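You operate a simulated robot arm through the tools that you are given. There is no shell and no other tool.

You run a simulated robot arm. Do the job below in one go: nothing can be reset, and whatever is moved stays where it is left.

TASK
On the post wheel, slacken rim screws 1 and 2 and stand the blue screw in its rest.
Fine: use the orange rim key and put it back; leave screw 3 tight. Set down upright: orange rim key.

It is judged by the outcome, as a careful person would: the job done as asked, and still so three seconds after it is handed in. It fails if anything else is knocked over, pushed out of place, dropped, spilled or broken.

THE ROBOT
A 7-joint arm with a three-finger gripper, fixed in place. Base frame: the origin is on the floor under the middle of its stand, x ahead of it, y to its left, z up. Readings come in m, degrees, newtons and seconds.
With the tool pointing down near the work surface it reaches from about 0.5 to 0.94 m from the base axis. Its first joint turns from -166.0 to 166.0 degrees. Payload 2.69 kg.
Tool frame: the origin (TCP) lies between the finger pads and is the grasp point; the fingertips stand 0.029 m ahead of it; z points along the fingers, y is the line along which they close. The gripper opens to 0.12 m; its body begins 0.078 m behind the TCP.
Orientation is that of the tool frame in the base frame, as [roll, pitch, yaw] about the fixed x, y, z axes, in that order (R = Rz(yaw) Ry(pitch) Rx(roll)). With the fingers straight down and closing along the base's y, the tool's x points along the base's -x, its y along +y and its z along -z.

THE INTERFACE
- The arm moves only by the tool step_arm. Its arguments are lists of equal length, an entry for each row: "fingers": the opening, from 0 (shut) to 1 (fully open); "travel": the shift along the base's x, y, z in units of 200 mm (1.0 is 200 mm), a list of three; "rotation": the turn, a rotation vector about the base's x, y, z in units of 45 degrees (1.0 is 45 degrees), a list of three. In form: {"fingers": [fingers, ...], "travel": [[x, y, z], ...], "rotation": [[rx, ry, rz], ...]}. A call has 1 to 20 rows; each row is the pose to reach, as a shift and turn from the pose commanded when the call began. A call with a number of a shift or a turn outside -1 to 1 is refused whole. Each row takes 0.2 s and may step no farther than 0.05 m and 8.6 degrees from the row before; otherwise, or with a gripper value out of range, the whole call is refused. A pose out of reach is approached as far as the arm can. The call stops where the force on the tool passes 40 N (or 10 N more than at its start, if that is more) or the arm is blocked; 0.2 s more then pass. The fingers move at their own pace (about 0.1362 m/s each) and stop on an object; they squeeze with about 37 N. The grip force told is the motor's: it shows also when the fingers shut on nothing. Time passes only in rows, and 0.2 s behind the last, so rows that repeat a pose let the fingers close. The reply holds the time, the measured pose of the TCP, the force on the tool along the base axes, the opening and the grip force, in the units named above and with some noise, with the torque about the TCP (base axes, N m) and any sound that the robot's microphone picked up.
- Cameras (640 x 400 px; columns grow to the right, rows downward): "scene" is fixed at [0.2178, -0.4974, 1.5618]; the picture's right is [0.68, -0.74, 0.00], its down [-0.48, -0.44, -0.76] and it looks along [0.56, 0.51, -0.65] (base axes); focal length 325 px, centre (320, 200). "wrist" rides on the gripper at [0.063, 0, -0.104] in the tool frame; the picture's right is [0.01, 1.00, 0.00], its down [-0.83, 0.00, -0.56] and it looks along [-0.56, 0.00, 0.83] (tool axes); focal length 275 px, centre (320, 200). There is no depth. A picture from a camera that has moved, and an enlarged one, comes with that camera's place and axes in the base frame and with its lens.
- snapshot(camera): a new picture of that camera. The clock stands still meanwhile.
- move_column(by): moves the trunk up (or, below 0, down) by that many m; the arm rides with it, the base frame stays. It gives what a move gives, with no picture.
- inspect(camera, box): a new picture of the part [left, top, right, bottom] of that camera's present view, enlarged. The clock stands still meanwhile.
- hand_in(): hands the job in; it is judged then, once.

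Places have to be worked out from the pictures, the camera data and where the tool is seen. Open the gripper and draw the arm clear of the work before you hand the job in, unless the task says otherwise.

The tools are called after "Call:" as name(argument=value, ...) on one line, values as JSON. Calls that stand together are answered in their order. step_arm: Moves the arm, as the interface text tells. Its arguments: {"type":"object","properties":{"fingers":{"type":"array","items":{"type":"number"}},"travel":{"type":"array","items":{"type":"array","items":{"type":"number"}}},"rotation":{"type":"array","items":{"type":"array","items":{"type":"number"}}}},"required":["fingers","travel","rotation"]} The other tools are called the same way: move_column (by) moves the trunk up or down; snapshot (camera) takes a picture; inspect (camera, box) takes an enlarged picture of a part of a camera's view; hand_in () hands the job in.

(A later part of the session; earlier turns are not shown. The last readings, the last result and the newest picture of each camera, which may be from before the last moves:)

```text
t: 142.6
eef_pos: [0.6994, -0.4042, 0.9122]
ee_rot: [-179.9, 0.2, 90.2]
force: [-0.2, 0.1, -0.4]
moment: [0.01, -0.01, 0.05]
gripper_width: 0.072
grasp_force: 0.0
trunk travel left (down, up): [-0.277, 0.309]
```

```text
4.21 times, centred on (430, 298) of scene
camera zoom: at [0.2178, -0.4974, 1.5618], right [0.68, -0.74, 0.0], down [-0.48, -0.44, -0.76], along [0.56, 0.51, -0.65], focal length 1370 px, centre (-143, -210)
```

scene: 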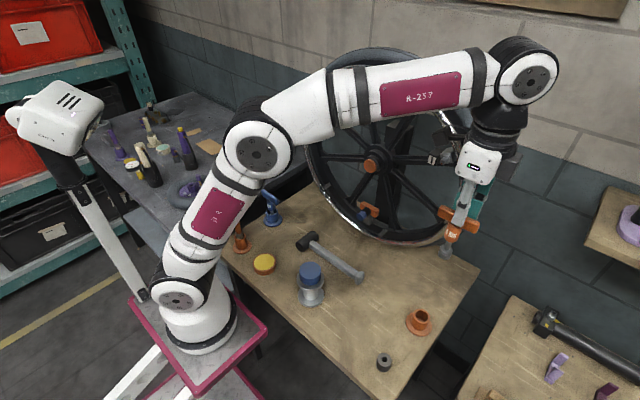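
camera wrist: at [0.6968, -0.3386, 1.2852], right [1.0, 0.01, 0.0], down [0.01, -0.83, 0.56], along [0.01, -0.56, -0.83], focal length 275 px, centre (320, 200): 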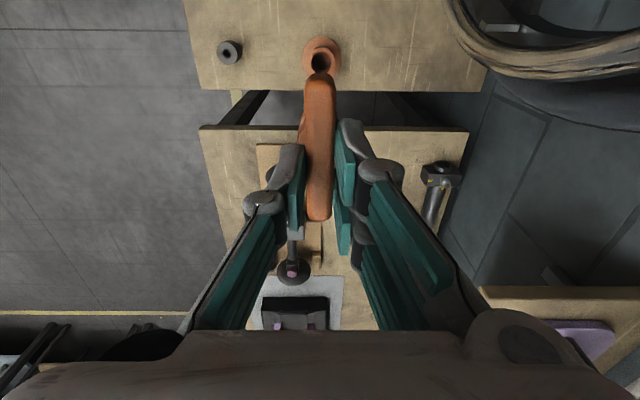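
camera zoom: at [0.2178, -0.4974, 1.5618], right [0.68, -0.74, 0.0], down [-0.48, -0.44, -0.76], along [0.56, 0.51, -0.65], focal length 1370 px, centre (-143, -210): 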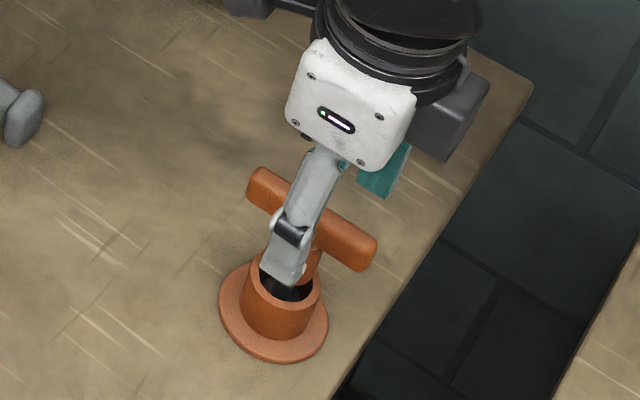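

The key is released in its cup. I lift straight up and look at it.

Call:
step_arm(fingers=[0.6, 0.7, 0.8, 0.9, 1, 1, 1], travel=[[0, 0, 0.05], [0, 0, 0.12], [0, 0, 0.22], [0, 0, 0.35], [0, 0, 0.5], [0, 0, 0.65], [0, 0, 0.8]], rotation=[[0, 0, 0], [0, 0, 0], [0, 0, 0], [0, 0, 0], [0, 0, 0], [0, 0, 0], [0, 0, 0]])

Call:
inspect(camera="scene", box=[390, 270, 460, 345])

Call:
snapshot(camera="wrist")

Call:
snapshot(camera="scene")

```text
t: 144.2
eef_pos: [0.6998, -0.4043, 1.0711]
ee_rot: [-179.9, 0.3, 90.3]
force: [1.5, -1.2, -0.5]
moment: [0.01, 0.03, 0.06]
gripper_width: 0.1199
grasp_force: 0.0
trunk travel left (down, up): [-0.277, 0.309]
```

```text
5.33 times, centred on (425, 308) of scene
camera zoom: at [0.2178, -0.4974, 1.5618], right [0.68, -0.74, 0.0], down [-0.48, -0.44, -0.76], along [0.56, 0.51, -0.65], focal length 1735 px, centre (-240, -373)
```

zoom: 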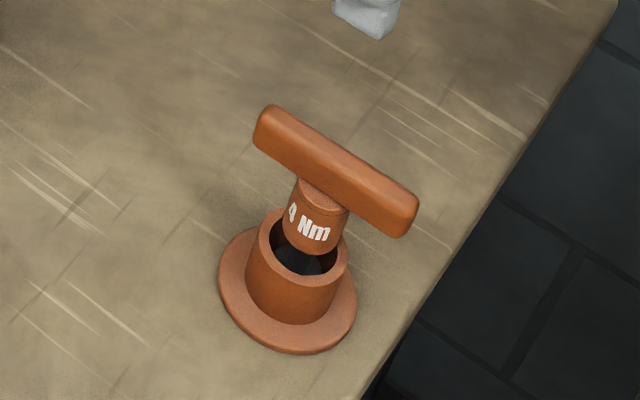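

```text
taken
camera wrist: at [0.6995, -0.3412, 1.1768], right [1.0, 0.01, 0.0], down [0.01, -0.83, 0.56], along [0.0, -0.56, -0.83], focal length 275 px, centre (320, 200)
```

wrist: 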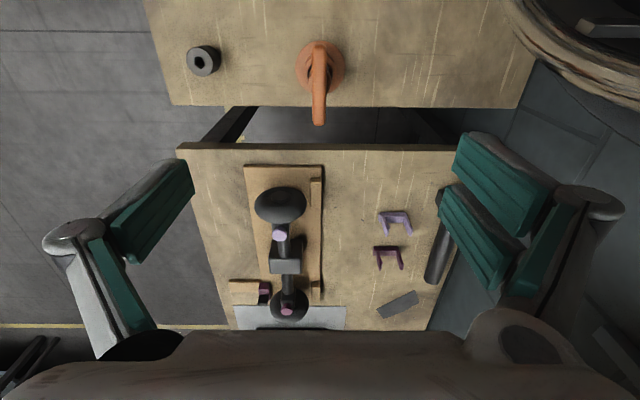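

```text
taken
```

scene: 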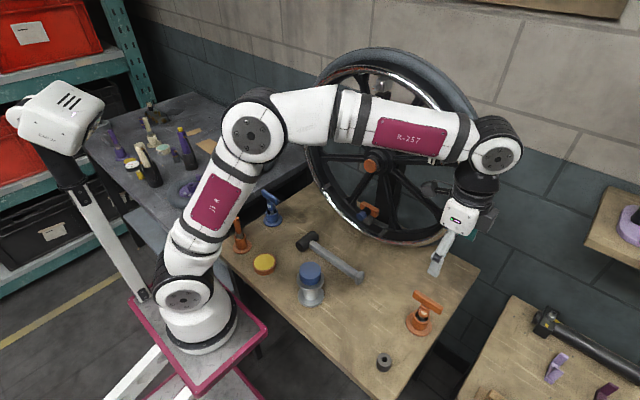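

The orange key stands upright in its cup exactly as before. Now for the blue screw: I raise the tool, turn it back +90° about vertical, and move left to look at it closely.

Call:
step_arm(fingers=[1, 1, 1, 1, 1, 1], travel=[[-0.08, 0.05, 0.1], [-0.16, 0.15, 0.2], [-0.24, 0.3, 0.25], [-0.32, 0.45, 0.3], [-0.4, 0.6, 0.3], [-0.45, 0.75, 0.3]], rotation=[[0, 0, 0.166], [0, 0, 0.333], [0, 0, 0.5], [0, 0, 0.666], [0, 0, 0.833], [0, 0, 1]])

Call:
step_arm(fingers=[1, 1, 1, 1, 1, 1], travel=[[0, 0.12, 0], [0, 0.24, 0], [0, 0.36, 0], [0, 0.48, 0], [0, 0.6, 0], [0, 0.66, 0]], rotation=[[0, 0, 0.166], [0, 0, 0.333], [0, 0, 0.5], [0, 0, 0.666], [0, 0, 0.833], [0, 0, 1]])

Call:
snapshot(camera="scene")

Call:
snapshot(camera="wrist")

```text
t: 145.6
eef_pos: [0.6101, -0.2548, 1.1343]
ee_rot: [-179.9, 0.3, 135.5]
force: [0.2, -0.2, -0.1]
moment: [-0.01, 0.05, -0.01]
gripper_width: 0.1196
grasp_force: 0.1
trunk travel left (down, up): [-0.277, 0.309]
```

```text
t: 147.0
eef_pos: [0.6094, -0.1224, 1.1333]
ee_rot: [-180.0, 0.2, -179.5]
force: [-0.5, -0.7, -0.1]
moment: [0.01, 0.03, -0.03]
gripper_width: 0.1201
grasp_force: 0.0
trunk travel left (down, up): [-0.277, 0.309]
```

```text
taken
```

scene: 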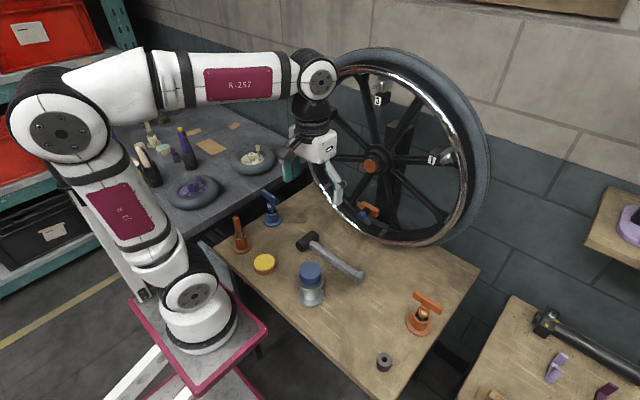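

```text
taken
camera wrist: at [0.5463, -0.1236, 1.237], right [-0.01, 1.0, 0.0], down [0.83, 0.01, 0.56], along [0.56, 0.01, -0.83], focal length 275 px, centre (320, 200)
```

wrist: 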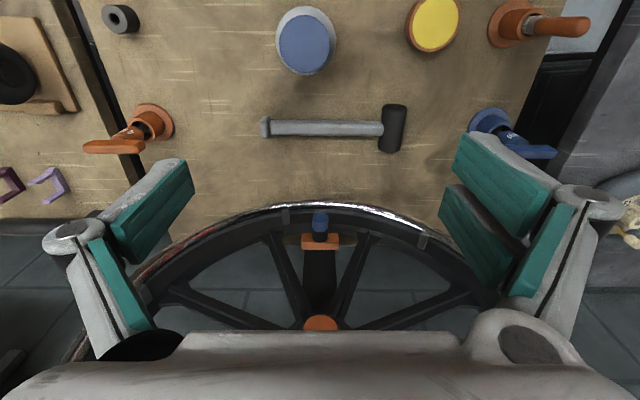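

I zoom in on the blue screw from above here.

Call:
inspect(camera="wrist", box=[270, 195, 370, 265])

Call:
inspect(camera="scene", box=[350, 192, 390, 222])

Call:
inspect(camera="scene", box=[370, 340, 402, 380])

```text
5.71 times, centred on (320, 230) of wrist
camera zoom: at [0.5463, -0.1236, 1.237], right [-0.01, 1.0, 0.0], down [0.83, 0.01, 0.56], along [0.56, 0.01, -0.83], focal length 1573 px, centre (320, 29)
```

zoom: 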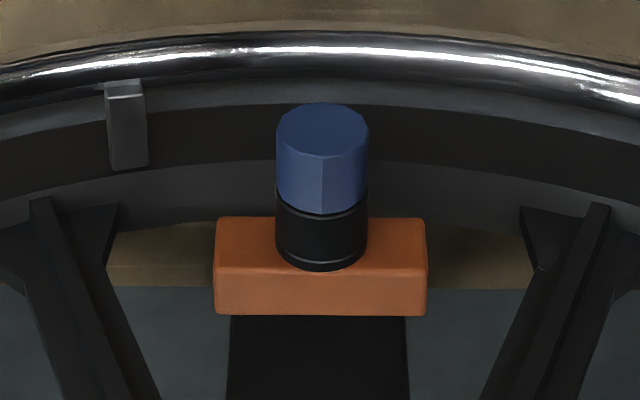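

```text
13.33 times, centred on (370, 207) of scene
camera zoom: at [0.2178, -0.4974, 1.5618], right [0.68, -0.74, 0.0], down [-0.48, -0.44, -0.76], along [0.56, 0.51, -0.65], focal length 4337 px, centre (-347, 107)
```

zoom: 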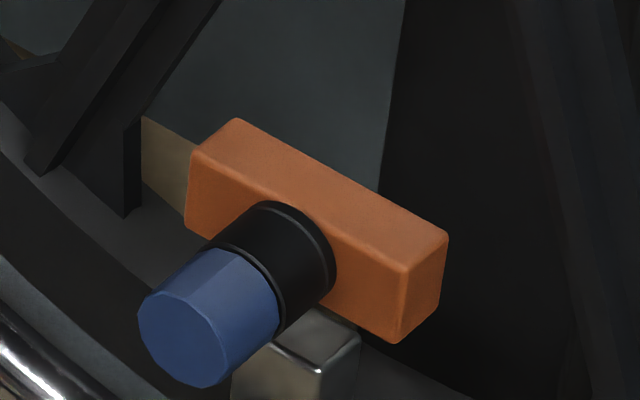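

```text
10.00 times, centred on (386, 360) of scene
camera zoom: at [0.2178, -0.4974, 1.5618], right [0.68, -0.74, 0.0], down [-0.48, -0.44, -0.76], along [0.56, 0.51, -0.65], focal length 3253 px, centre (-340, -1400)
```

zoom: 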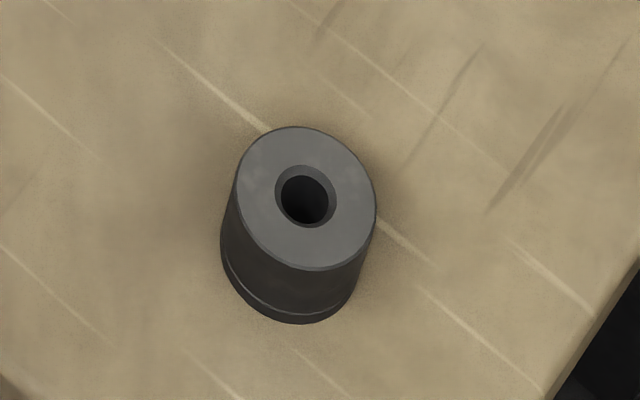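

The blue screw's head (25 mm dia, ~18 mm long) sits on a black bushing like the grey sleeve on the bench, so the sleeve is its rest. I pitch the tool up 45° and approach for a closer look.

Call:
step_arm(fingers=[1, 1, 1, 1, 1, 1], travel=[[0, 0, 0], [0, 0, -0.03], [0, 0, -0.06], [0.02, 0, -0.1], [0.04, 0, -0.15], [0.06, 0, -0.2]], rotation=[[0, -0.166, 0], [0, -0.333, 0], [0, -0.5, 0], [0, -0.666, 0], [0, -0.833, 0], [0, -1, 0]])

Call:
snapshot(camera="scene")

Call:
snapshot(camera="wrist")

```text
t: 148.4
eef_pos: [0.6231, -0.1221, 1.0919]
ee_rot: [-179.6, 45.4, -179.6]
force: [-0.1, -0.5, -0.1]
moment: [0.01, 0.01, -0.03]
gripper_width: 0.1201
grasp_force: 0.0
trunk travel left (down, up): [-0.277, 0.309]
```

```text
taken
```

scene: 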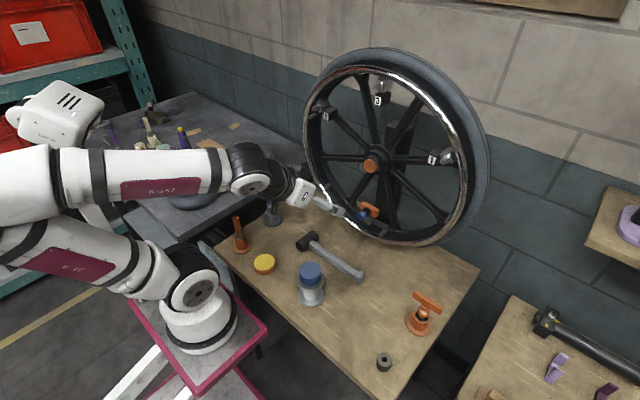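

```text
taken
camera wrist: at [0.5036, -0.123, 1.1211], right [-0.01, 1.0, -0.01], down [0.19, 0.01, 0.98], along [0.98, 0.01, -0.19], focal length 275 px, centre (320, 200)
```

wrist: 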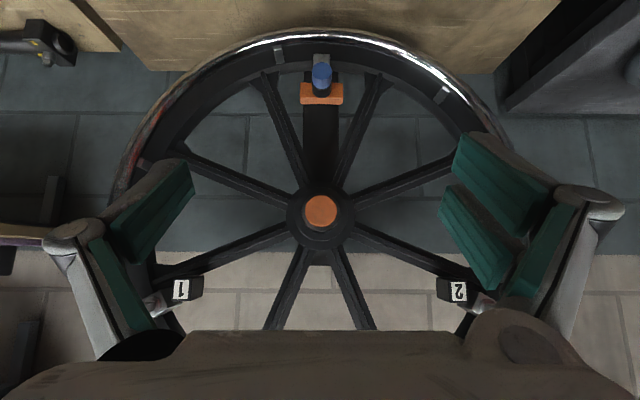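

I approach lower and closer.

Call:
step_arm(fingers=[1, 1, 1, 1], travel=[[0.07, 0, -0.13], [0.14, 0, -0.26], [0.21, 0, -0.4], [0.285, 0, -0.55]], rotation=[[0, 0, 0], [0, 0, 0], [0, 0, 0], [0, 0, 0]])

Call:
snapshot(camera="wrist")

Call:
inspect(camera="wrist", box=[250, 40, 390, 140])

Call:
snapshot(camera="scene")

```text
t: 149.4
eef_pos: [0.6894, -0.1285, 0.9918]
ee_rot: [-179.8, 45.0, -179.5]
force: [0.2, -1.4, -0.6]
moment: [0.03, -0.01, 0.0]
gripper_width: 0.1198
grasp_force: 0.1
out of reach, approached as far as the arm can: row 3, 4
trunk travel left (down, up): [-0.277, 0.309]
```

```text
taken
camera wrist: at [0.5705, -0.1297, 1.0207], right [-0.01, 1.0, -0.01], down [0.19, 0.01, 0.98], along [0.98, 0.01, -0.19], focal length 275 px, centre (320, 200)
```

wrist: 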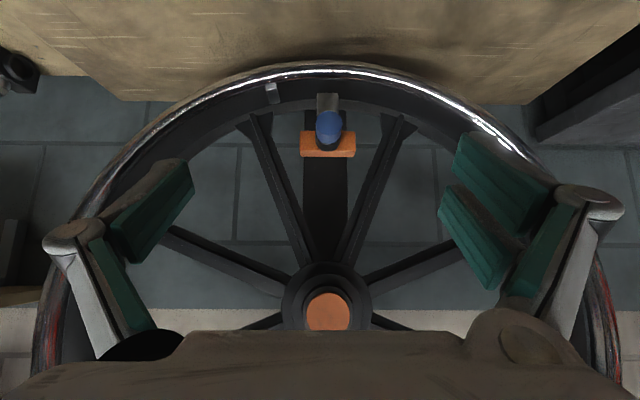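

```text
4.00 times, centred on (320, 90) of wrist
camera zoom: at [0.5705, -0.1297, 1.0207], right [-0.01, 1.0, -0.01], down [0.19, 0.01, 0.98], along [0.98, 0.01, -0.19], focal length 1101 px, centre (320, 640)
```

zoom: 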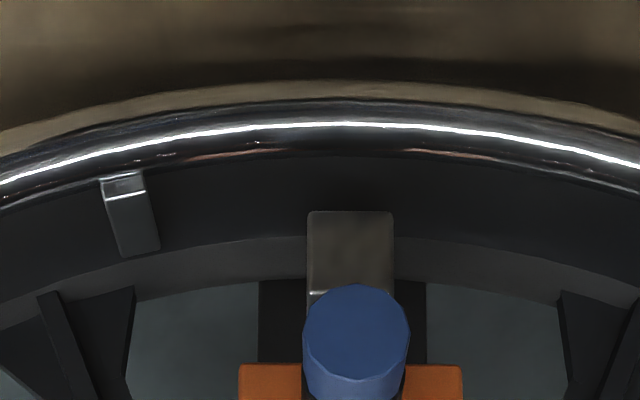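

```text
taken
```

scene: 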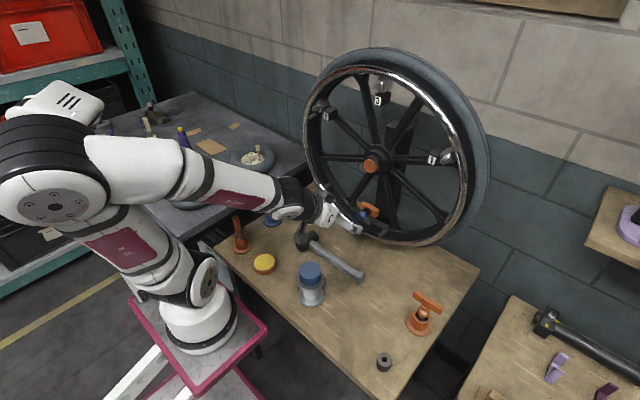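

Triangulating from here: blue head's front face centre is at about (0.799,-0.120,0.906), the head reaching to x≈0.817 where the equal-diameter bushing begins. I'll grip only the head with the fingertips at 45° pitch; first to a pre-grasp pose along the tool axis.

Call:
step_arm(fingers=[0.9, 0.8, 0.7, 0.6, 0.55], travel=[[0.08, 0.01, 0], [0.16, 0.02, -0.03], [0.22, 0.03, -0.07], [0.278, 0.0425, -0.134], [0.278, 0.0425, -0.134]], rotation=[[0, 0, 0], [0, 0, -0.004], [0, 0, -0.008], [0, 0, -0.011], [0, 0, -0.011]])

Call:
snapshot(camera="wrist")

Call:
inspect(camera="scene", box=[310, 180, 410, 250])

```text
t: 150.6
eef_pos: [0.7458, -0.1185, 0.9633]
ee_rot: [-179.7, 45.1, 179.9]
force: [-0.1, -0.6, -0.1]
moment: [-0.03, -0.01, 0.02]
gripper_width: 0.0662
grasp_force: 0.0
trunk travel left (down, up): [-0.277, 0.309]
```

```text
taken
camera wrist: at [0.6262, -0.1201, 0.993], right [0.0, 1.0, -0.01], down [0.19, 0.01, 0.98], along [0.98, 0.0, -0.19], focal length 275 px, centre (320, 200)
```

wrist: 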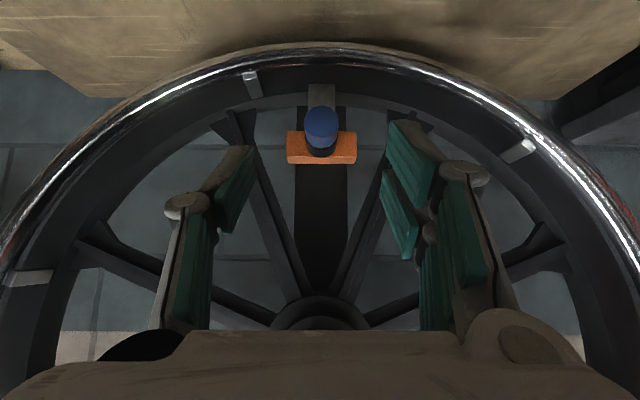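

```text
5.71 times, centred on (360, 215) of scene
camera zoom: at [0.2178, -0.4974, 1.5618], right [0.68, -0.74, 0.0], down [-0.48, -0.44, -0.76], along [0.56, 0.51, -0.65], focal length 1859 px, centre (91, 114)
```

zoom: 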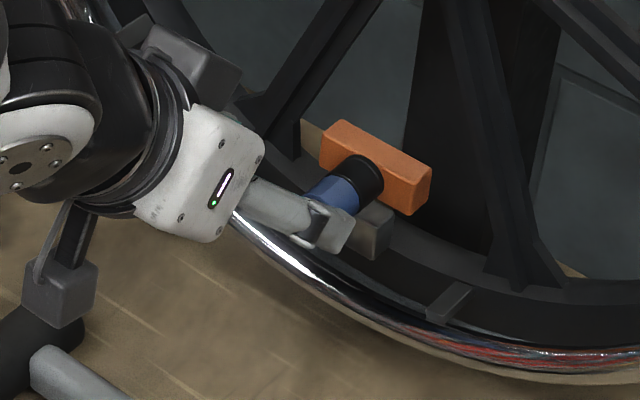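

The head is centred between the fingers. I zoom to verify its position before closing in.

Call:
inspect(camera="wrist", box=[270, 80, 370, 170])

```text
4.44 times, centred on (320, 125) of wrist
camera zoom: at [0.6262, -0.1201, 0.993], right [0.0, 1.0, -0.01], down [0.19, 0.01, 0.98], along [0.98, 0.0, -0.19], focal length 1224 px, centre (320, 533)
```

zoom: 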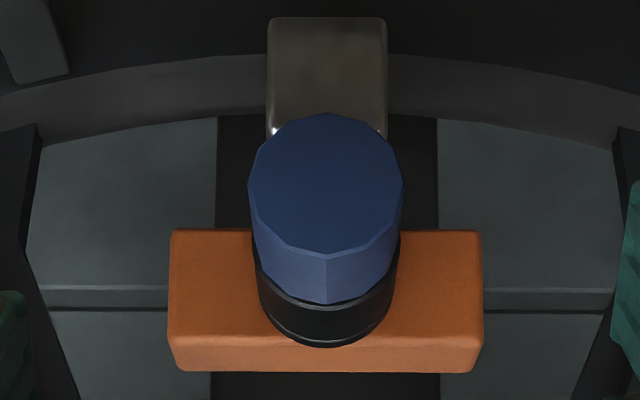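

Confirmed (0.799,-0.119,0.905). I slide in along the tool axis so that the fingertips cover only the blue head, then close.

Call:
step_arm(fingers=[0.55, 0.55, 0.55, 0.55, 0.5, 0.4], travel=[[0.05, -0.003, -0.05], [0.1, -0.005, -0.1], [0.15, -0.005, -0.15], [0.19, -0.005, -0.19], [0.211, -0.005, -0.209], [0.211, -0.005, -0.209]], rotation=[[0, 0, 0], [0, 0, 0], [0, 0, 0], [0, 0, 0], [0, 0, 0], [0, 0, 0]])

Call:
inspect(camera="scene", box=[330, 185, 400, 235])

Call:
snapshot(camera="wrist")

```text
t: 152.0
eef_pos: [0.7866, -0.121, 0.9213]
ee_rot: [-179.7, 45.2, 179.9]
force: [0.2, 0.1, 0.3]
moment: [-0.03, 0.01, -0.03]
gripper_width: 0.0479
grasp_force: 0.0
trunk travel left (down, up): [-0.277, 0.309]
```

```text
8.00 times, centred on (365, 210) of scene
camera zoom: at [0.2178, -0.4974, 1.5618], right [0.68, -0.74, 0.0], down [-0.48, -0.44, -0.76], along [0.56, 0.51, -0.65], focal length 2602 px, centre (-40, 120)
```

zoom: 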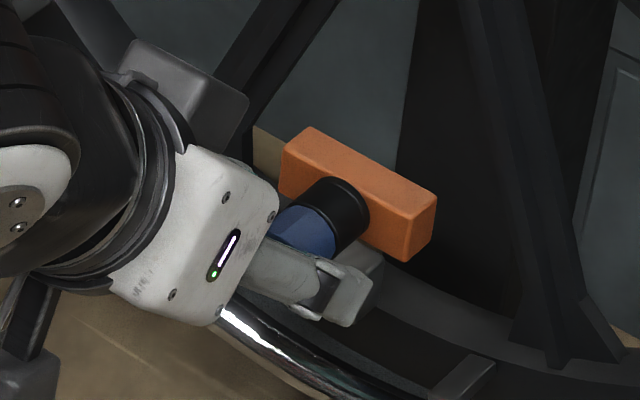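

```text
taken
camera wrist: at [0.668, -0.1211, 0.9514], right [0.0, 1.0, -0.01], down [0.19, 0.01, 0.98], along [0.98, 0.0, -0.19], focal length 275 px, centre (320, 200)
```

wrist: 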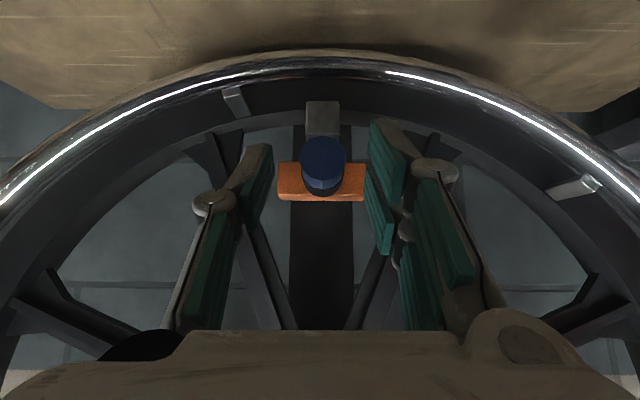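

The head is between the fingertips. I close on it.

Call:
step_arm(fingers=[0.3, 0.2, 0.1, 0, 0, 0], travel=[[0, 0, 0], [0, 0, 0], [0, 0, 0], [0, 0, 0], [0, 0, 0], [0, 0, 0]], rotation=[[0, 0, 0], [0, 0, 0], [0, 0, 0], [0, 0, 0], [0, 0, 0], [0, 0, 0]])

Call:
inspect(camera="wrist", box=[230, 90, 430, 230])

Call:
inspect(camera="scene", box=[340, 185, 400, 230])

```text
t: 153.4
eef_pos: [0.7868, -0.1194, 0.9218]
ee_rot: [-179.7, 45.2, -180.0]
force: [0.3, 8.8, -0.9]
moment: [0.08, 0.08, 0.25]
gripper_width: 0.0216
grasp_force: 37.4
trunk travel left (down, up): [-0.277, 0.309]
```

```text
2.86 times, centred on (330, 160) of wrist
camera zoom: at [0.6679, -0.1204, 0.9514], right [0.0, 1.0, -0.01], down [0.19, 0.01, 0.98], along [0.98, 0.0, -0.19], focal length 786 px, centre (291, 314)
```

zoom: 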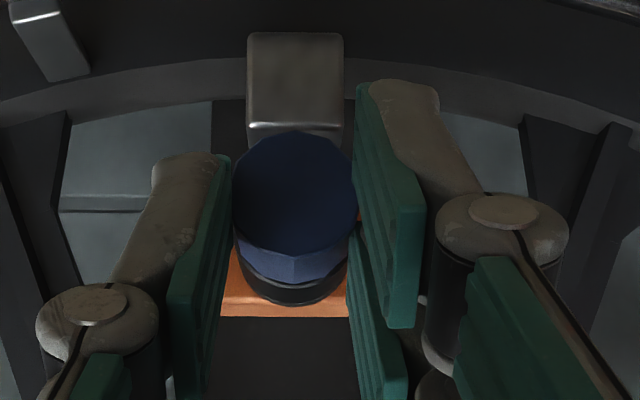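

```text
8.89 times, centred on (370, 208) of scene
camera zoom: at [0.2178, -0.4974, 1.5618], right [0.68, -0.74, 0.0], down [-0.48, -0.44, -0.76], along [0.56, 0.51, -0.65], focal length 2891 px, centre (-124, 133)
```

zoom: 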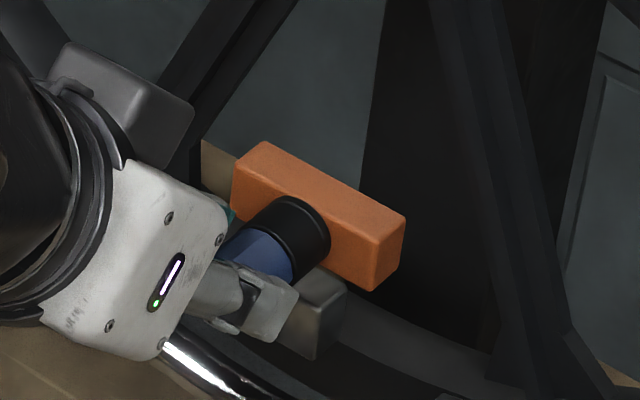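

Gripped (21.6 mm), with ~9 N side force. I shift +0.8 mm in y to relieve it and then try a gentle straight pull of 3 mm.

Call:
step_arm(fingers=[0, 0, 0, 0], travel=[[0, 0.004, 0], [-0.005, 0.004, 0], [-0.01, 0.004, 0], [-0.015, 0.004, 0]], rotation=[[0, 0, 0], [0, 0, 0], [0, 0, 0], [0, 0, 0]])

Call:
inspect(camera="scene", box=[340, 185, 400, 230])

```text
t: 154.4
eef_pos: [0.7842, -0.1206, 0.9222]
ee_rot: [-179.7, 45.3, 180.0]
force: [19.0, 10.3, -10.8]
moment: [0.07, 0.04, 0.22]
gripper_width: 0.0217
grasp_force: 36.5
trunk travel left (down, up): [-0.277, 0.309]
```

```text
8.89 times, centred on (370, 208) of scene
camera zoom: at [0.2178, -0.4974, 1.5618], right [0.68, -0.74, 0.0], down [-0.48, -0.44, -0.76], along [0.56, 0.51, -0.65], focal length 2891 px, centre (-124, 133)
```

zoom: 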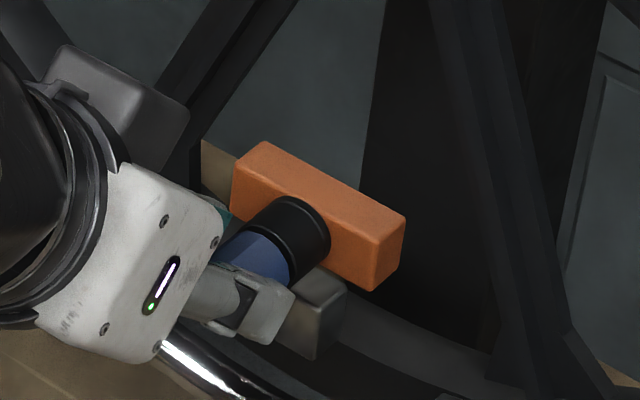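

The head resists pulling (19 N, no visible movement), so it is threaded. I go back 3 mm and turn it counter-clockwise about its own axis by 30°, moving the hand on the matching arc.

Call:
step_arm(fingers=[0, 0, 0, 0, 0, 0], travel=[[0.015, 0, 0], [0.015, 0.0108, -0.0007], [0.015, 0.0214, -0.0028], [0.015, 0.0316, -0.0063], [0.015, 0.0413, -0.011], [0.015, 0.0413, -0.011]], rotation=[[0, 0, 0], [-0.1667, 0, 0], [-0.333, 0, 0], [-0.5, 0, 0], [-0.6667, 0, 0], [-0.6667, 0, 0]])

Call:
inspect(camera="scene", box=[340, 185, 400, 230])

Call:
inspect(camera="wrist", box=[230, 90, 430, 230])

```text
t: 155.8
eef_pos: [0.7864, -0.1098, 0.9196]
ee_rot: [-140.4, 37.9, -153.1]
force: [-1.2, 21.2, -0.8]
moment: [0.4, 0.07, 0.5]
gripper_width: 0.021
grasp_force: 36.8
trunk travel left (down, up): [-0.277, 0.309]
```

```text
8.89 times, centred on (370, 208) of scene
camera zoom: at [0.2178, -0.4974, 1.5618], right [0.68, -0.74, 0.0], down [-0.48, -0.44, -0.76], along [0.56, 0.51, -0.65], focal length 2891 px, centre (-124, 133)
```

zoom: 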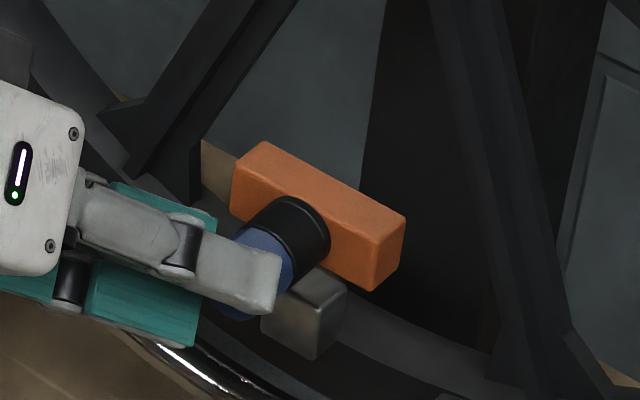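

```text
2.86 times, centred on (330, 160) of wrist
camera zoom: at [0.6677, -0.0962, 0.9454], right [0.0, 0.86, -0.51], down [0.19, 0.5, 0.85], along [0.98, -0.09, -0.17], focal length 786 px, centre (291, 314)
```

zoom: 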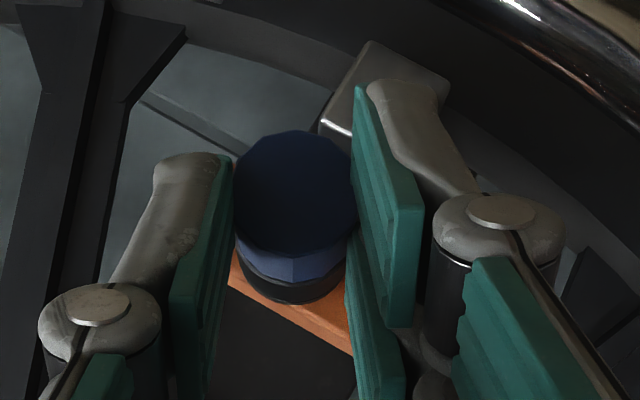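

The head is a 12-sided prism, so 30° doesn't show whether it turned with me. I turn another 12° and compare the facets in the wrist view.

Call:
step_arm(fingers=[0, 0, 0], travel=[[0, 0.009, -0.005], [0, 0.017, -0.01], [0, 0.017, -0.01]], rotation=[[-0.133, 0, 0], [-0.267, 0, 0], [-0.267, 0, 0]])

Call:
inspect(camera="wrist", box=[230, 90, 430, 230])

Call:
inspect(camera="scene", box=[340, 185, 400, 230])

```text
t: 156.6
eef_pos: [0.786, -0.1062, 0.9177]
ee_rot: [-127.8, 31.8, -145.9]
force: [-3.1, 28.2, -6.5]
moment: [0.5, 0.24, 0.53]
gripper_width: 0.021
grasp_force: 36.5
trunk travel left (down, up): [-0.277, 0.309]
```

```text
2.86 times, centred on (330, 160) of wrist
camera zoom: at [0.6678, -0.0879, 0.9396], right [0.0, 0.74, -0.67], down [0.19, 0.66, 0.73], along [0.98, -0.13, -0.14], focal length 786 px, centre (291, 314)
```

zoom: 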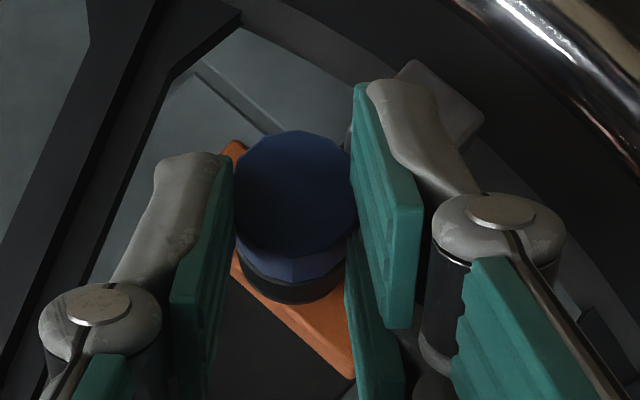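

```text
8.89 times, centred on (370, 208) of scene
camera zoom: at [0.2178, -0.4974, 1.5618], right [0.68, -0.74, 0.0], down [-0.48, -0.44, -0.76], along [0.56, 0.51, -0.65], focal length 2891 px, centre (-124, 133)
```

zoom: 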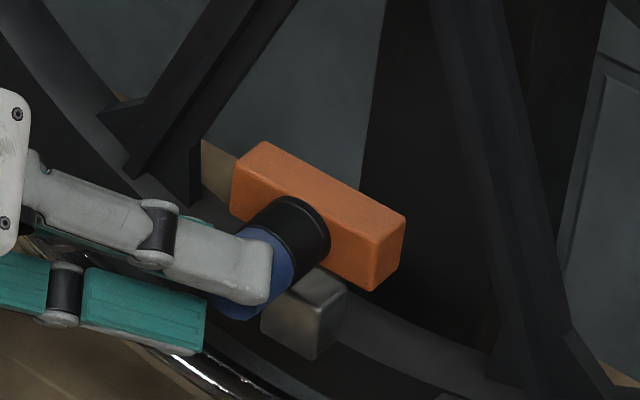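

The facets stay fixed relative to the hand, so the screw is turning with it. I correct for the side force and continue turning to 75°.

Call:
step_arm(fingers=[0, 0, 0, 0, 0, 0], travel=[[0, 0.0055, -0.005], [0, 0.0145, -0.0145], [0, 0.022, -0.025], [0, 0.028, -0.036], [0, 0.033, -0.05], [0, 0.033, -0.05]], rotation=[[0, 0, 0], [-0.178, 0, 0], [-0.356, 0, 0], [-0.533, 0, 0], [-0.722, 0, 0], [-0.722, 0, 0]])

Call:
inspect(camera="wrist", box=[230, 90, 430, 230])

Call:
snapshot(camera="scene")

```text
t: 158.0
eef_pos: [0.7858, -0.0994, 0.9083]
ee_rot: [-100.7, 11.0, -135.6]
force: [-13.4, 33.4, -2.6]
moment: [0.24, 0.15, 0.43]
gripper_width: 0.0208
grasp_force: 37.3
trunk travel left (down, up): [-0.277, 0.309]
```

```text
2.86 times, centred on (330, 160) of wrist
camera zoom: at [0.6676, -0.0732, 0.9159], right [0.0, 0.26, -0.97], down [0.19, 0.95, 0.26], along [0.98, -0.18, -0.05], focal length 786 px, centre (291, 314)
```

zoom: 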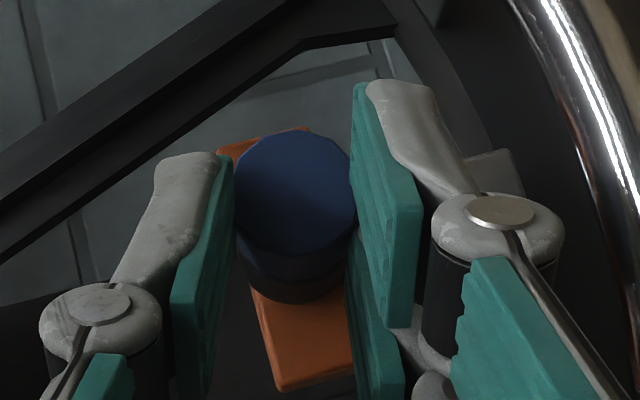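

```text
taken
```

scene: 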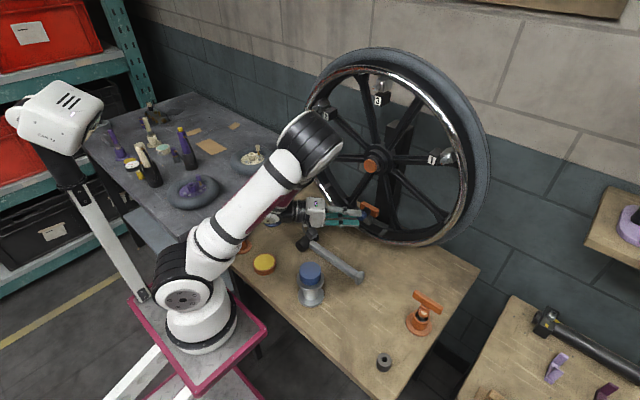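

The screw has turned ~74° and is pushing outward (−13 N in x), so it is backing out. I relieve by moving +2 mm in y and −1.5 mm in x and read the forces.

Call:
step_arm(fingers=[0, 0], travel=[[-0.0075, 0.01, 0], [-0.0075, 0.01, 0]], rotation=[[0, 0, 0], [0, 0, 0]])

```text
t: 158.6
eef_pos: [0.7854, -0.0999, 0.9079]
ee_rot: [-100.8, 11.0, -135.9]
force: [-0.1, 21.7, -7.9]
moment: [0.27, 0.15, 0.53]
gripper_width: 0.0206
grasp_force: 37.0
trunk travel left (down, up): [-0.277, 0.309]
```

Axial force is relieved. Now I test a pull of 3 mm again.

Call:
step_arm(fingers=[0, 0, 0], travel=[[-0.007, 0.005, 0], [-0.015, 0.005, 0], [-0.015, 0.005, 0]], rotation=[[0, 0, 0], [0, 0, 0], [0, 0, 0]])

Call:
inspect(camera="scene", box=[340, 185, 400, 230])

```text
t: 159.4
eef_pos: [0.7826, -0.1003, 0.9082]
ee_rot: [-100.5, 11.0, -135.8]
force: [20.9, 1.4, -8.8]
moment: [0.15, 0.07, 0.32]
gripper_width: 0.0208
grasp_force: 37.0
trunk travel left (down, up): [-0.277, 0.309]
```

```text
8.89 times, centred on (370, 208) of scene
camera zoom: at [0.2178, -0.4974, 1.5618], right [0.68, -0.74, 0.0], down [-0.48, -0.44, -0.76], along [0.56, 0.51, -0.65], focal length 2891 px, centre (-124, 133)
```

zoom: 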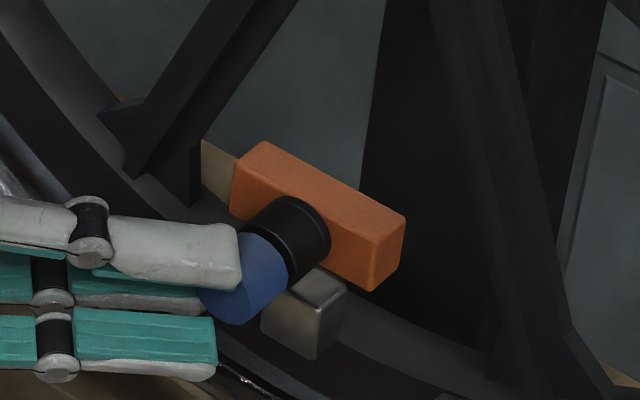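

Still held by the thread. I zoom in to see how far the head has come out.

Call:
inspect(camera="scene", box=[350, 192, 390, 222])

```text
13.33 times, centred on (370, 207) of scene
camera zoom: at [0.2178, -0.4974, 1.5618], right [0.68, -0.74, 0.0], down [-0.48, -0.44, -0.76], along [0.56, 0.51, -0.65], focal length 4337 px, centre (-347, 107)
```

zoom: 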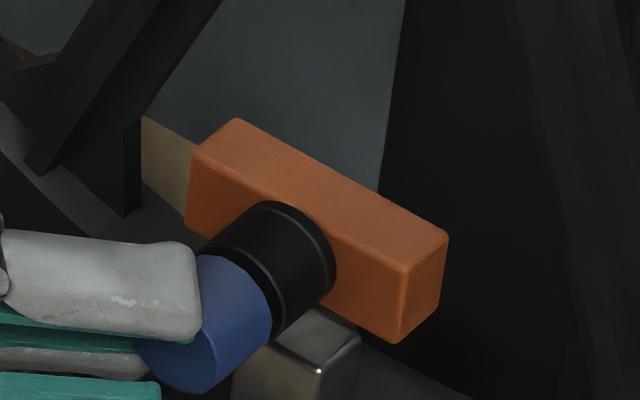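

The head has come out about 2 mm for 74° – a coarse thread, so a turn or so should free it. I open the fingers slightly and swing the hand back around the screw axis to regrip (first part, to +37°).

Call:
step_arm(fingers=[0.2, 0.38, 0.38, 0.38, 0.38, 0.38, 0.38], travel=[[0.0, 0, 0], [0.005, 0, 0], [0.005, -0.004, 0.0115], [0.005, -0.0095, 0.0225], [0.005, -0.0165, 0.0325], [0.005, -0.0245, 0.0415], [0.005, -0.0335, 0.0495]], rotation=[[0, 0, 0], [0, 0, 0], [0.1667, 0, 0], [0.3333, 0, 0], [0.5, 0, 0], [0.6667, 0, 0], [0.8333, 0, 0]])

Call:
inspect(camera="wrist", box=[230, 90, 430, 230])

```text
t: 161.0
eef_pos: [0.7835, -0.1055, 0.9183]
ee_rot: [-132.8, 34.6, -148.8]
force: [-0.6, 0.0, 0.3]
moment: [0.0, -0.01, 0.0]
gripper_width: 0.0456
grasp_force: 0.1
out of reach, approached as far as the arm can: row 4, 5
trunk travel left (down, up): [-0.277, 0.309]
```

```text
2.86 times, centred on (330, 160) of wrist
camera zoom: at [0.6643, -0.0884, 0.9413], right [0.0, 0.8, -0.61], down [0.19, 0.59, 0.78], along [0.98, -0.12, -0.15], focal length 786 px, centre (291, 314)
```

zoom: 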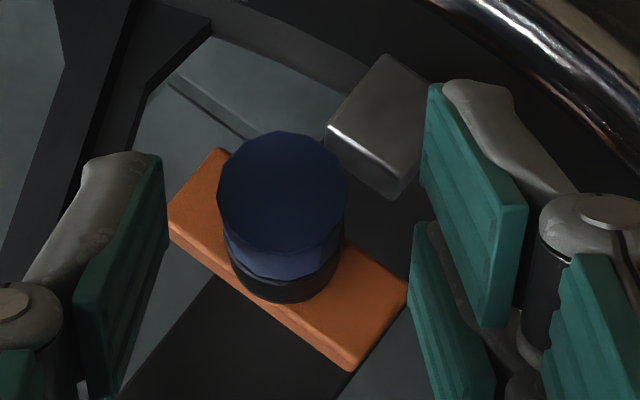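

The hand swings clear of the head. I continue to 0° and on to −38°.

Call:
step_arm(fingers=[0.38, 0.38, 0.38, 0.38, 0.38], travel=[[0, -0.0105, 0.0068], [0, -0.022, 0.0121], [0, -0.034, 0.0159], [0, -0.047, 0.0182], [0, -0.06, 0.0189]], rotation=[[0.1667, 0, 0], [0.3333, 0, 0], [0.5, 0, 0], [0.6667, 0, 0], [0.8333, 0, 0]])

Call:
step_arm(fingers=[0.38, 0.38, 0.38, 0.38, 0.38], travel=[[0, -0.012, -0.001], [0, -0.024, -0.0035], [0, -0.0355, -0.0075], [0, -0.0465, -0.013], [0, -0.0565, -0.02]], rotation=[[0.1667, 0, 0], [0.3333, 0, 0], [0.5, 0, 0], [0.6667, 0, 0], [0.8333, 0, 0]])

Call:
snapshot(camera="scene")

Call:
inspect(camera="wrist", box=[230, 90, 430, 230])

```text
t: 162.2
eef_pos: [0.7832, -0.1171, 0.9212]
ee_rot: [179.3, 45.1, 179.4]
force: [0.2, -0.5, -0.7]
moment: [0.01, 0.04, -0.03]
gripper_width: 0.0455
grasp_force: 0.1
trunk travel left (down, up): [-0.277, 0.309]
```

```text
t: 163.4
eef_pos: [0.783, -0.1292, 0.9176]
ee_rot: [132.3, 33.9, 148.2]
force: [-0.6, 0.0, 0.9]
moment: [-0.02, -0.01, 0.03]
gripper_width: 0.0455
grasp_force: 0.1
trunk travel left (down, up): [-0.277, 0.309]
```

```text
taken
```

scene: 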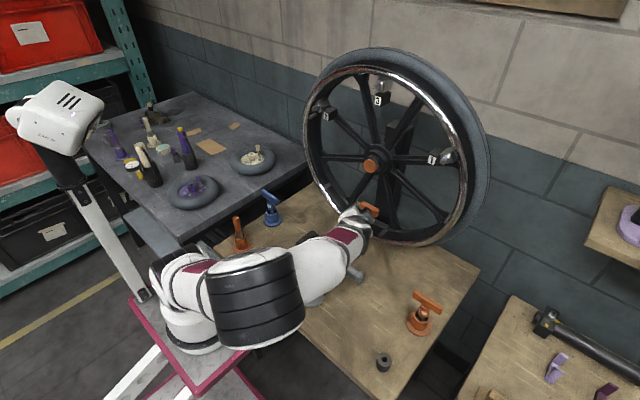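

```text
2.86 times, centred on (330, 160) of wrist
camera zoom: at [0.6643, -0.1467, 0.9417], right [0.0, 0.79, 0.61], down [0.19, -0.6, 0.78], along [0.98, 0.12, -0.15], focal length 786 px, centre (291, 314)
```

zoom: 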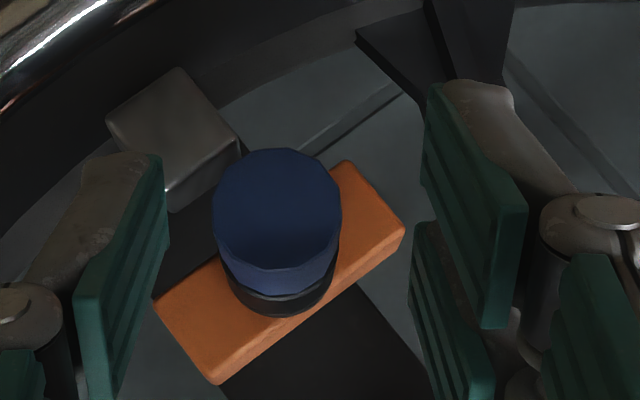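

The elbow has swung low toward the pedestal. I check closely that nothing on the bench has been touched.

Call:
inspect(camera="scene", box=[200, 200, 400, 330])

Call:
snapshot(camera="wrist")

```text
3.08 times, centred on (300, 265) of scene
camera zoom: at [0.2178, -0.4974, 1.5618], right [0.68, -0.74, 0.0], down [-0.48, -0.44, -0.76], along [0.56, 0.51, -0.65], focal length 1001 px, centre (382, 0)
```

zoom: 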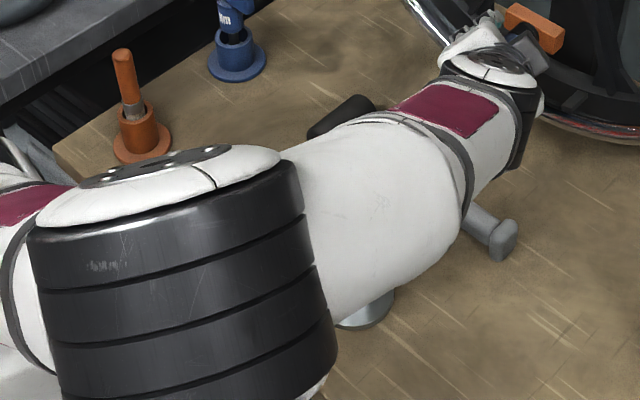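

```text
taken
camera wrist: at [0.6643, -0.1467, 0.9417], right [0.0, 0.79, 0.61], down [0.19, -0.6, 0.78], along [0.98, 0.12, -0.15], focal length 275 px, centre (320, 200)
```

wrist: 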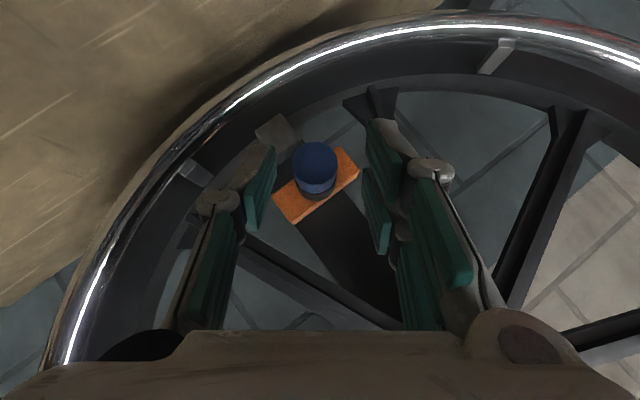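

The forearm is well above the pedestal (about z≈1.0–1.15) and the pedestal's base ring is where it was. I regrip here at −38° rather than going further.

Call:
step_arm(fingers=[0.25, 0.15, 0.05, 0, 0, 0], travel=[[0, 0, 0], [0, 0, 0], [0, 0, 0], [0, 0, 0], [0, 0, 0], [0, 0, 0]], rotation=[[0, 0, 0], [0, 0, 0], [0, 0, 0], [0, 0, 0], [0, 0, 0], [0, 0, 0]])

Call:
inspect(camera="wrist", box=[230, 90, 430, 230])

```text
t: 164.8
eef_pos: [0.7829, -0.131, 0.9176]
ee_rot: [132.3, 33.9, 148.0]
force: [0.2, -16.6, -16.8]
moment: [-0.45, 0.35, -0.38]
gripper_width: 0.0218
grasp_force: 36.6
trunk travel left (down, up): [-0.277, 0.309]
```

```text
2.86 times, centred on (330, 160) of wrist
camera zoom: at [0.6647, -0.1486, 0.9408], right [0.01, 0.79, 0.61], down [0.19, -0.6, 0.78], along [0.98, 0.11, -0.15], focal length 786 px, centre (291, 314)
```

zoom: 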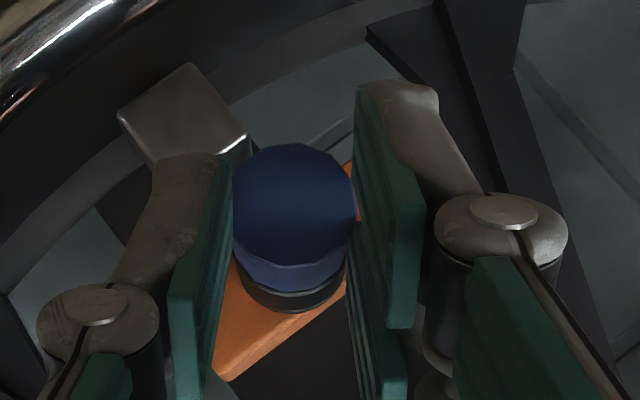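

The grip needs a small shift (−23 N across); refitting all the readings puts the screw axis at about y=−0.1205, z=0.8995. I apply the shift and turn counter-clockwise on the refined arc from −38° to 0°, giving 1 mm outward.

Call:
step_arm(fingers=[0, 0, 0, 0, 0, 0, 0], travel=[[0, -0.007, 0.0], [-0.001, 0.0055, 0.0085], [-0.002, 0.019, 0.0145], [-0.003, 0.0335, 0.0185], [-0.004, 0.048, 0.02], [-0.005, 0.0625, 0.0195], [-0.005, 0.0625, 0.0195]], rotation=[[0, 0, 0], [-0.169, 0, 0], [-0.338, 0, 0], [-0.507, 0, 0], [-0.676, 0, 0], [-0.844, 0, 0], [-0.844, 0, 0]])

Call:
inspect(camera="wrist", box=[230, 90, 430, 230])

```text
t: 166.4
eef_pos: [0.7824, -0.1198, 0.9229]
ee_rot: [-179.6, 45.3, 179.9]
force: [1.1, -30.9, -4.7]
moment: [-0.65, -0.19, -0.59]
gripper_width: 0.0205
grasp_force: 36.9
trunk travel left (down, up): [-0.277, 0.309]
```

```text
2.86 times, centred on (330, 160) of wrist
camera zoom: at [0.6635, -0.1188, 0.9513], right [0.01, 1.0, -0.01], down [0.19, 0.01, 0.98], along [0.98, -0.01, -0.19], focal length 786 px, centre (291, 314)
```

zoom: 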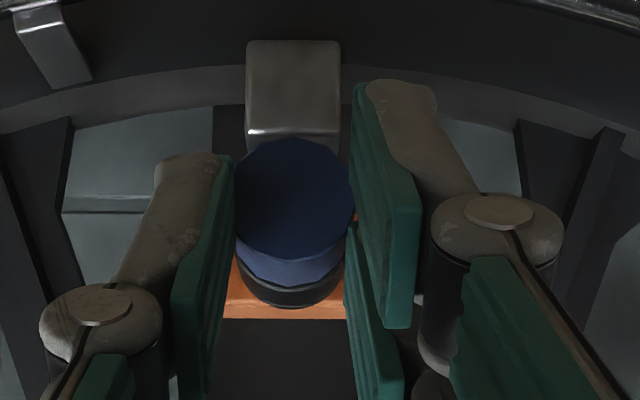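

Side force is now −31 N the other way. I relieve by shifting −2 mm in y, and check whether the wheel itself has shifted by zooming on tag 3 and the hub.

Call:
step_arm(fingers=[0, 0], travel=[[0, -0.006, 0], [0, -0.01, 0]], rotation=[[0, 0, 0], [0, 0, 0]])

Call:
inspect(camera="scene", box=[370, 76, 390, 94])

Call:
inspect(camera="scene", box=[350, 192, 390, 222])

```text
t: 167.0
eef_pos: [0.7819, -0.1197, 0.9225]
ee_rot: [-179.6, 45.3, 179.9]
force: [-0.3, -22.5, 3.0]
moment: [-0.46, -0.19, -0.68]
gripper_width: 0.0205
grasp_force: 37.5
trunk travel left (down, up): [-0.277, 0.309]
```

```text
16.00 times, centred on (380, 85) of scene
camera zoom: at [0.2178, -0.4974, 1.5618], right [0.68, -0.74, 0.0], down [-0.48, -0.44, -0.76], along [0.56, 0.51, -0.65], focal length 5204 px, centre (-640, 2040)
```

zoom: 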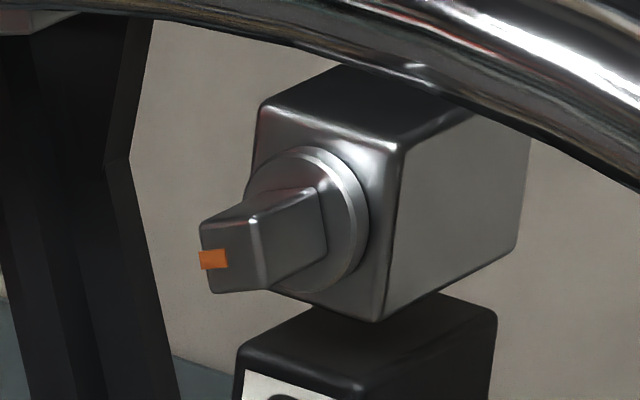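

```text
13.33 times, centred on (370, 207) of scene
camera zoom: at [0.2178, -0.4974, 1.5618], right [0.68, -0.74, 0.0], down [-0.48, -0.44, -0.76], along [0.56, 0.51, -0.65], focal length 4337 px, centre (-347, 107)
```

zoom: 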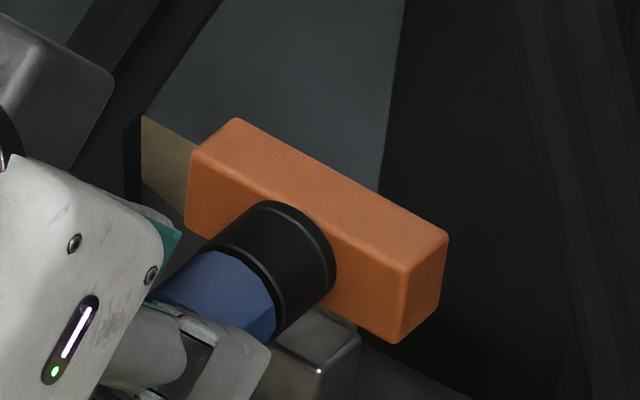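

The wheel hasn't moved; the reading shows the arm is flexing (~4 N/mm) around a firmly held screw, so the commanded path must follow the measured one. I remove the built-up 5 mm offset and continue turning from 0° to 37° on the refitted arc.

Call:
step_arm(fingers=[0, 0, 0, 0, 0, 0, 0], travel=[[0, -0.025, 0], [-0.001, -0.0125, 0.0005], [-0.002, 0, -0.0005], [-0.003, 0.0125, -0.0035], [-0.004, 0.0245, -0.008], [-0.005, 0.0355, -0.014], [-0.005, 0.0355, -0.014]], rotation=[[0, 0, 0], [-0.1667, 0, 0], [-0.3333, 0, 0], [-0.5, 0, 0], [-0.6667, 0, 0], [-0.8333, 0, 0], [-0.8333, 0, 0]])

Call:
inspect(camera="wrist", box=[230, 90, 430, 230])

```text
t: 168.6
eef_pos: [0.7814, -0.1084, 0.919]
ee_rot: [-132.4, 34.2, -148.2]
force: [0.1, 30.0, 0.2]
moment: [0.52, -0.02, 0.78]
gripper_width: 0.0198
grasp_force: 37.1
trunk travel left (down, up): [-0.277, 0.309]
```

```text
2.86 times, centred on (330, 160) of wrist
camera zoom: at [0.6625, -0.091, 0.942], right [-0.01, 0.79, -0.61], down [0.19, 0.6, 0.77], along [0.98, -0.11, -0.15], focal length 786 px, centre (291, 314)
```

zoom: 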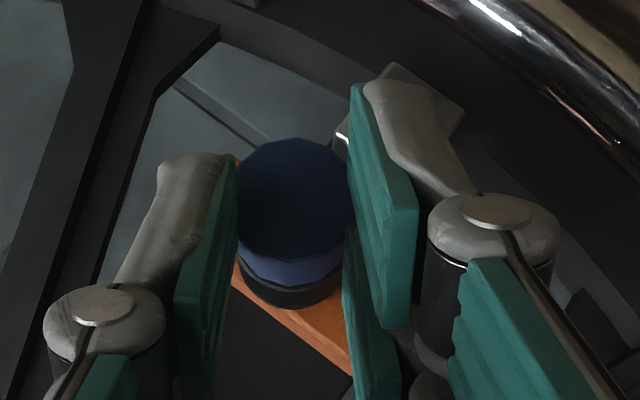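

Side force +30 N now. I relieve it by commanding +5 mm in y and see the response.

Call:
step_arm(fingers=[0, 0], travel=[[0, 0.012, 0], [0, 0.025, 0]], rotation=[[0, 0, 0], [0, 0, 0]])

```text
t: 169.2
eef_pos: [0.7817, -0.1064, 0.9187]
ee_rot: [-132.3, 34.2, -148.7]
force: [-0.3, 21.6, -4.9]
moment: [0.41, -0.08, 0.27]
gripper_width: 0.0193
grasp_force: 36.7
trunk travel left (down, up): [-0.277, 0.309]
```

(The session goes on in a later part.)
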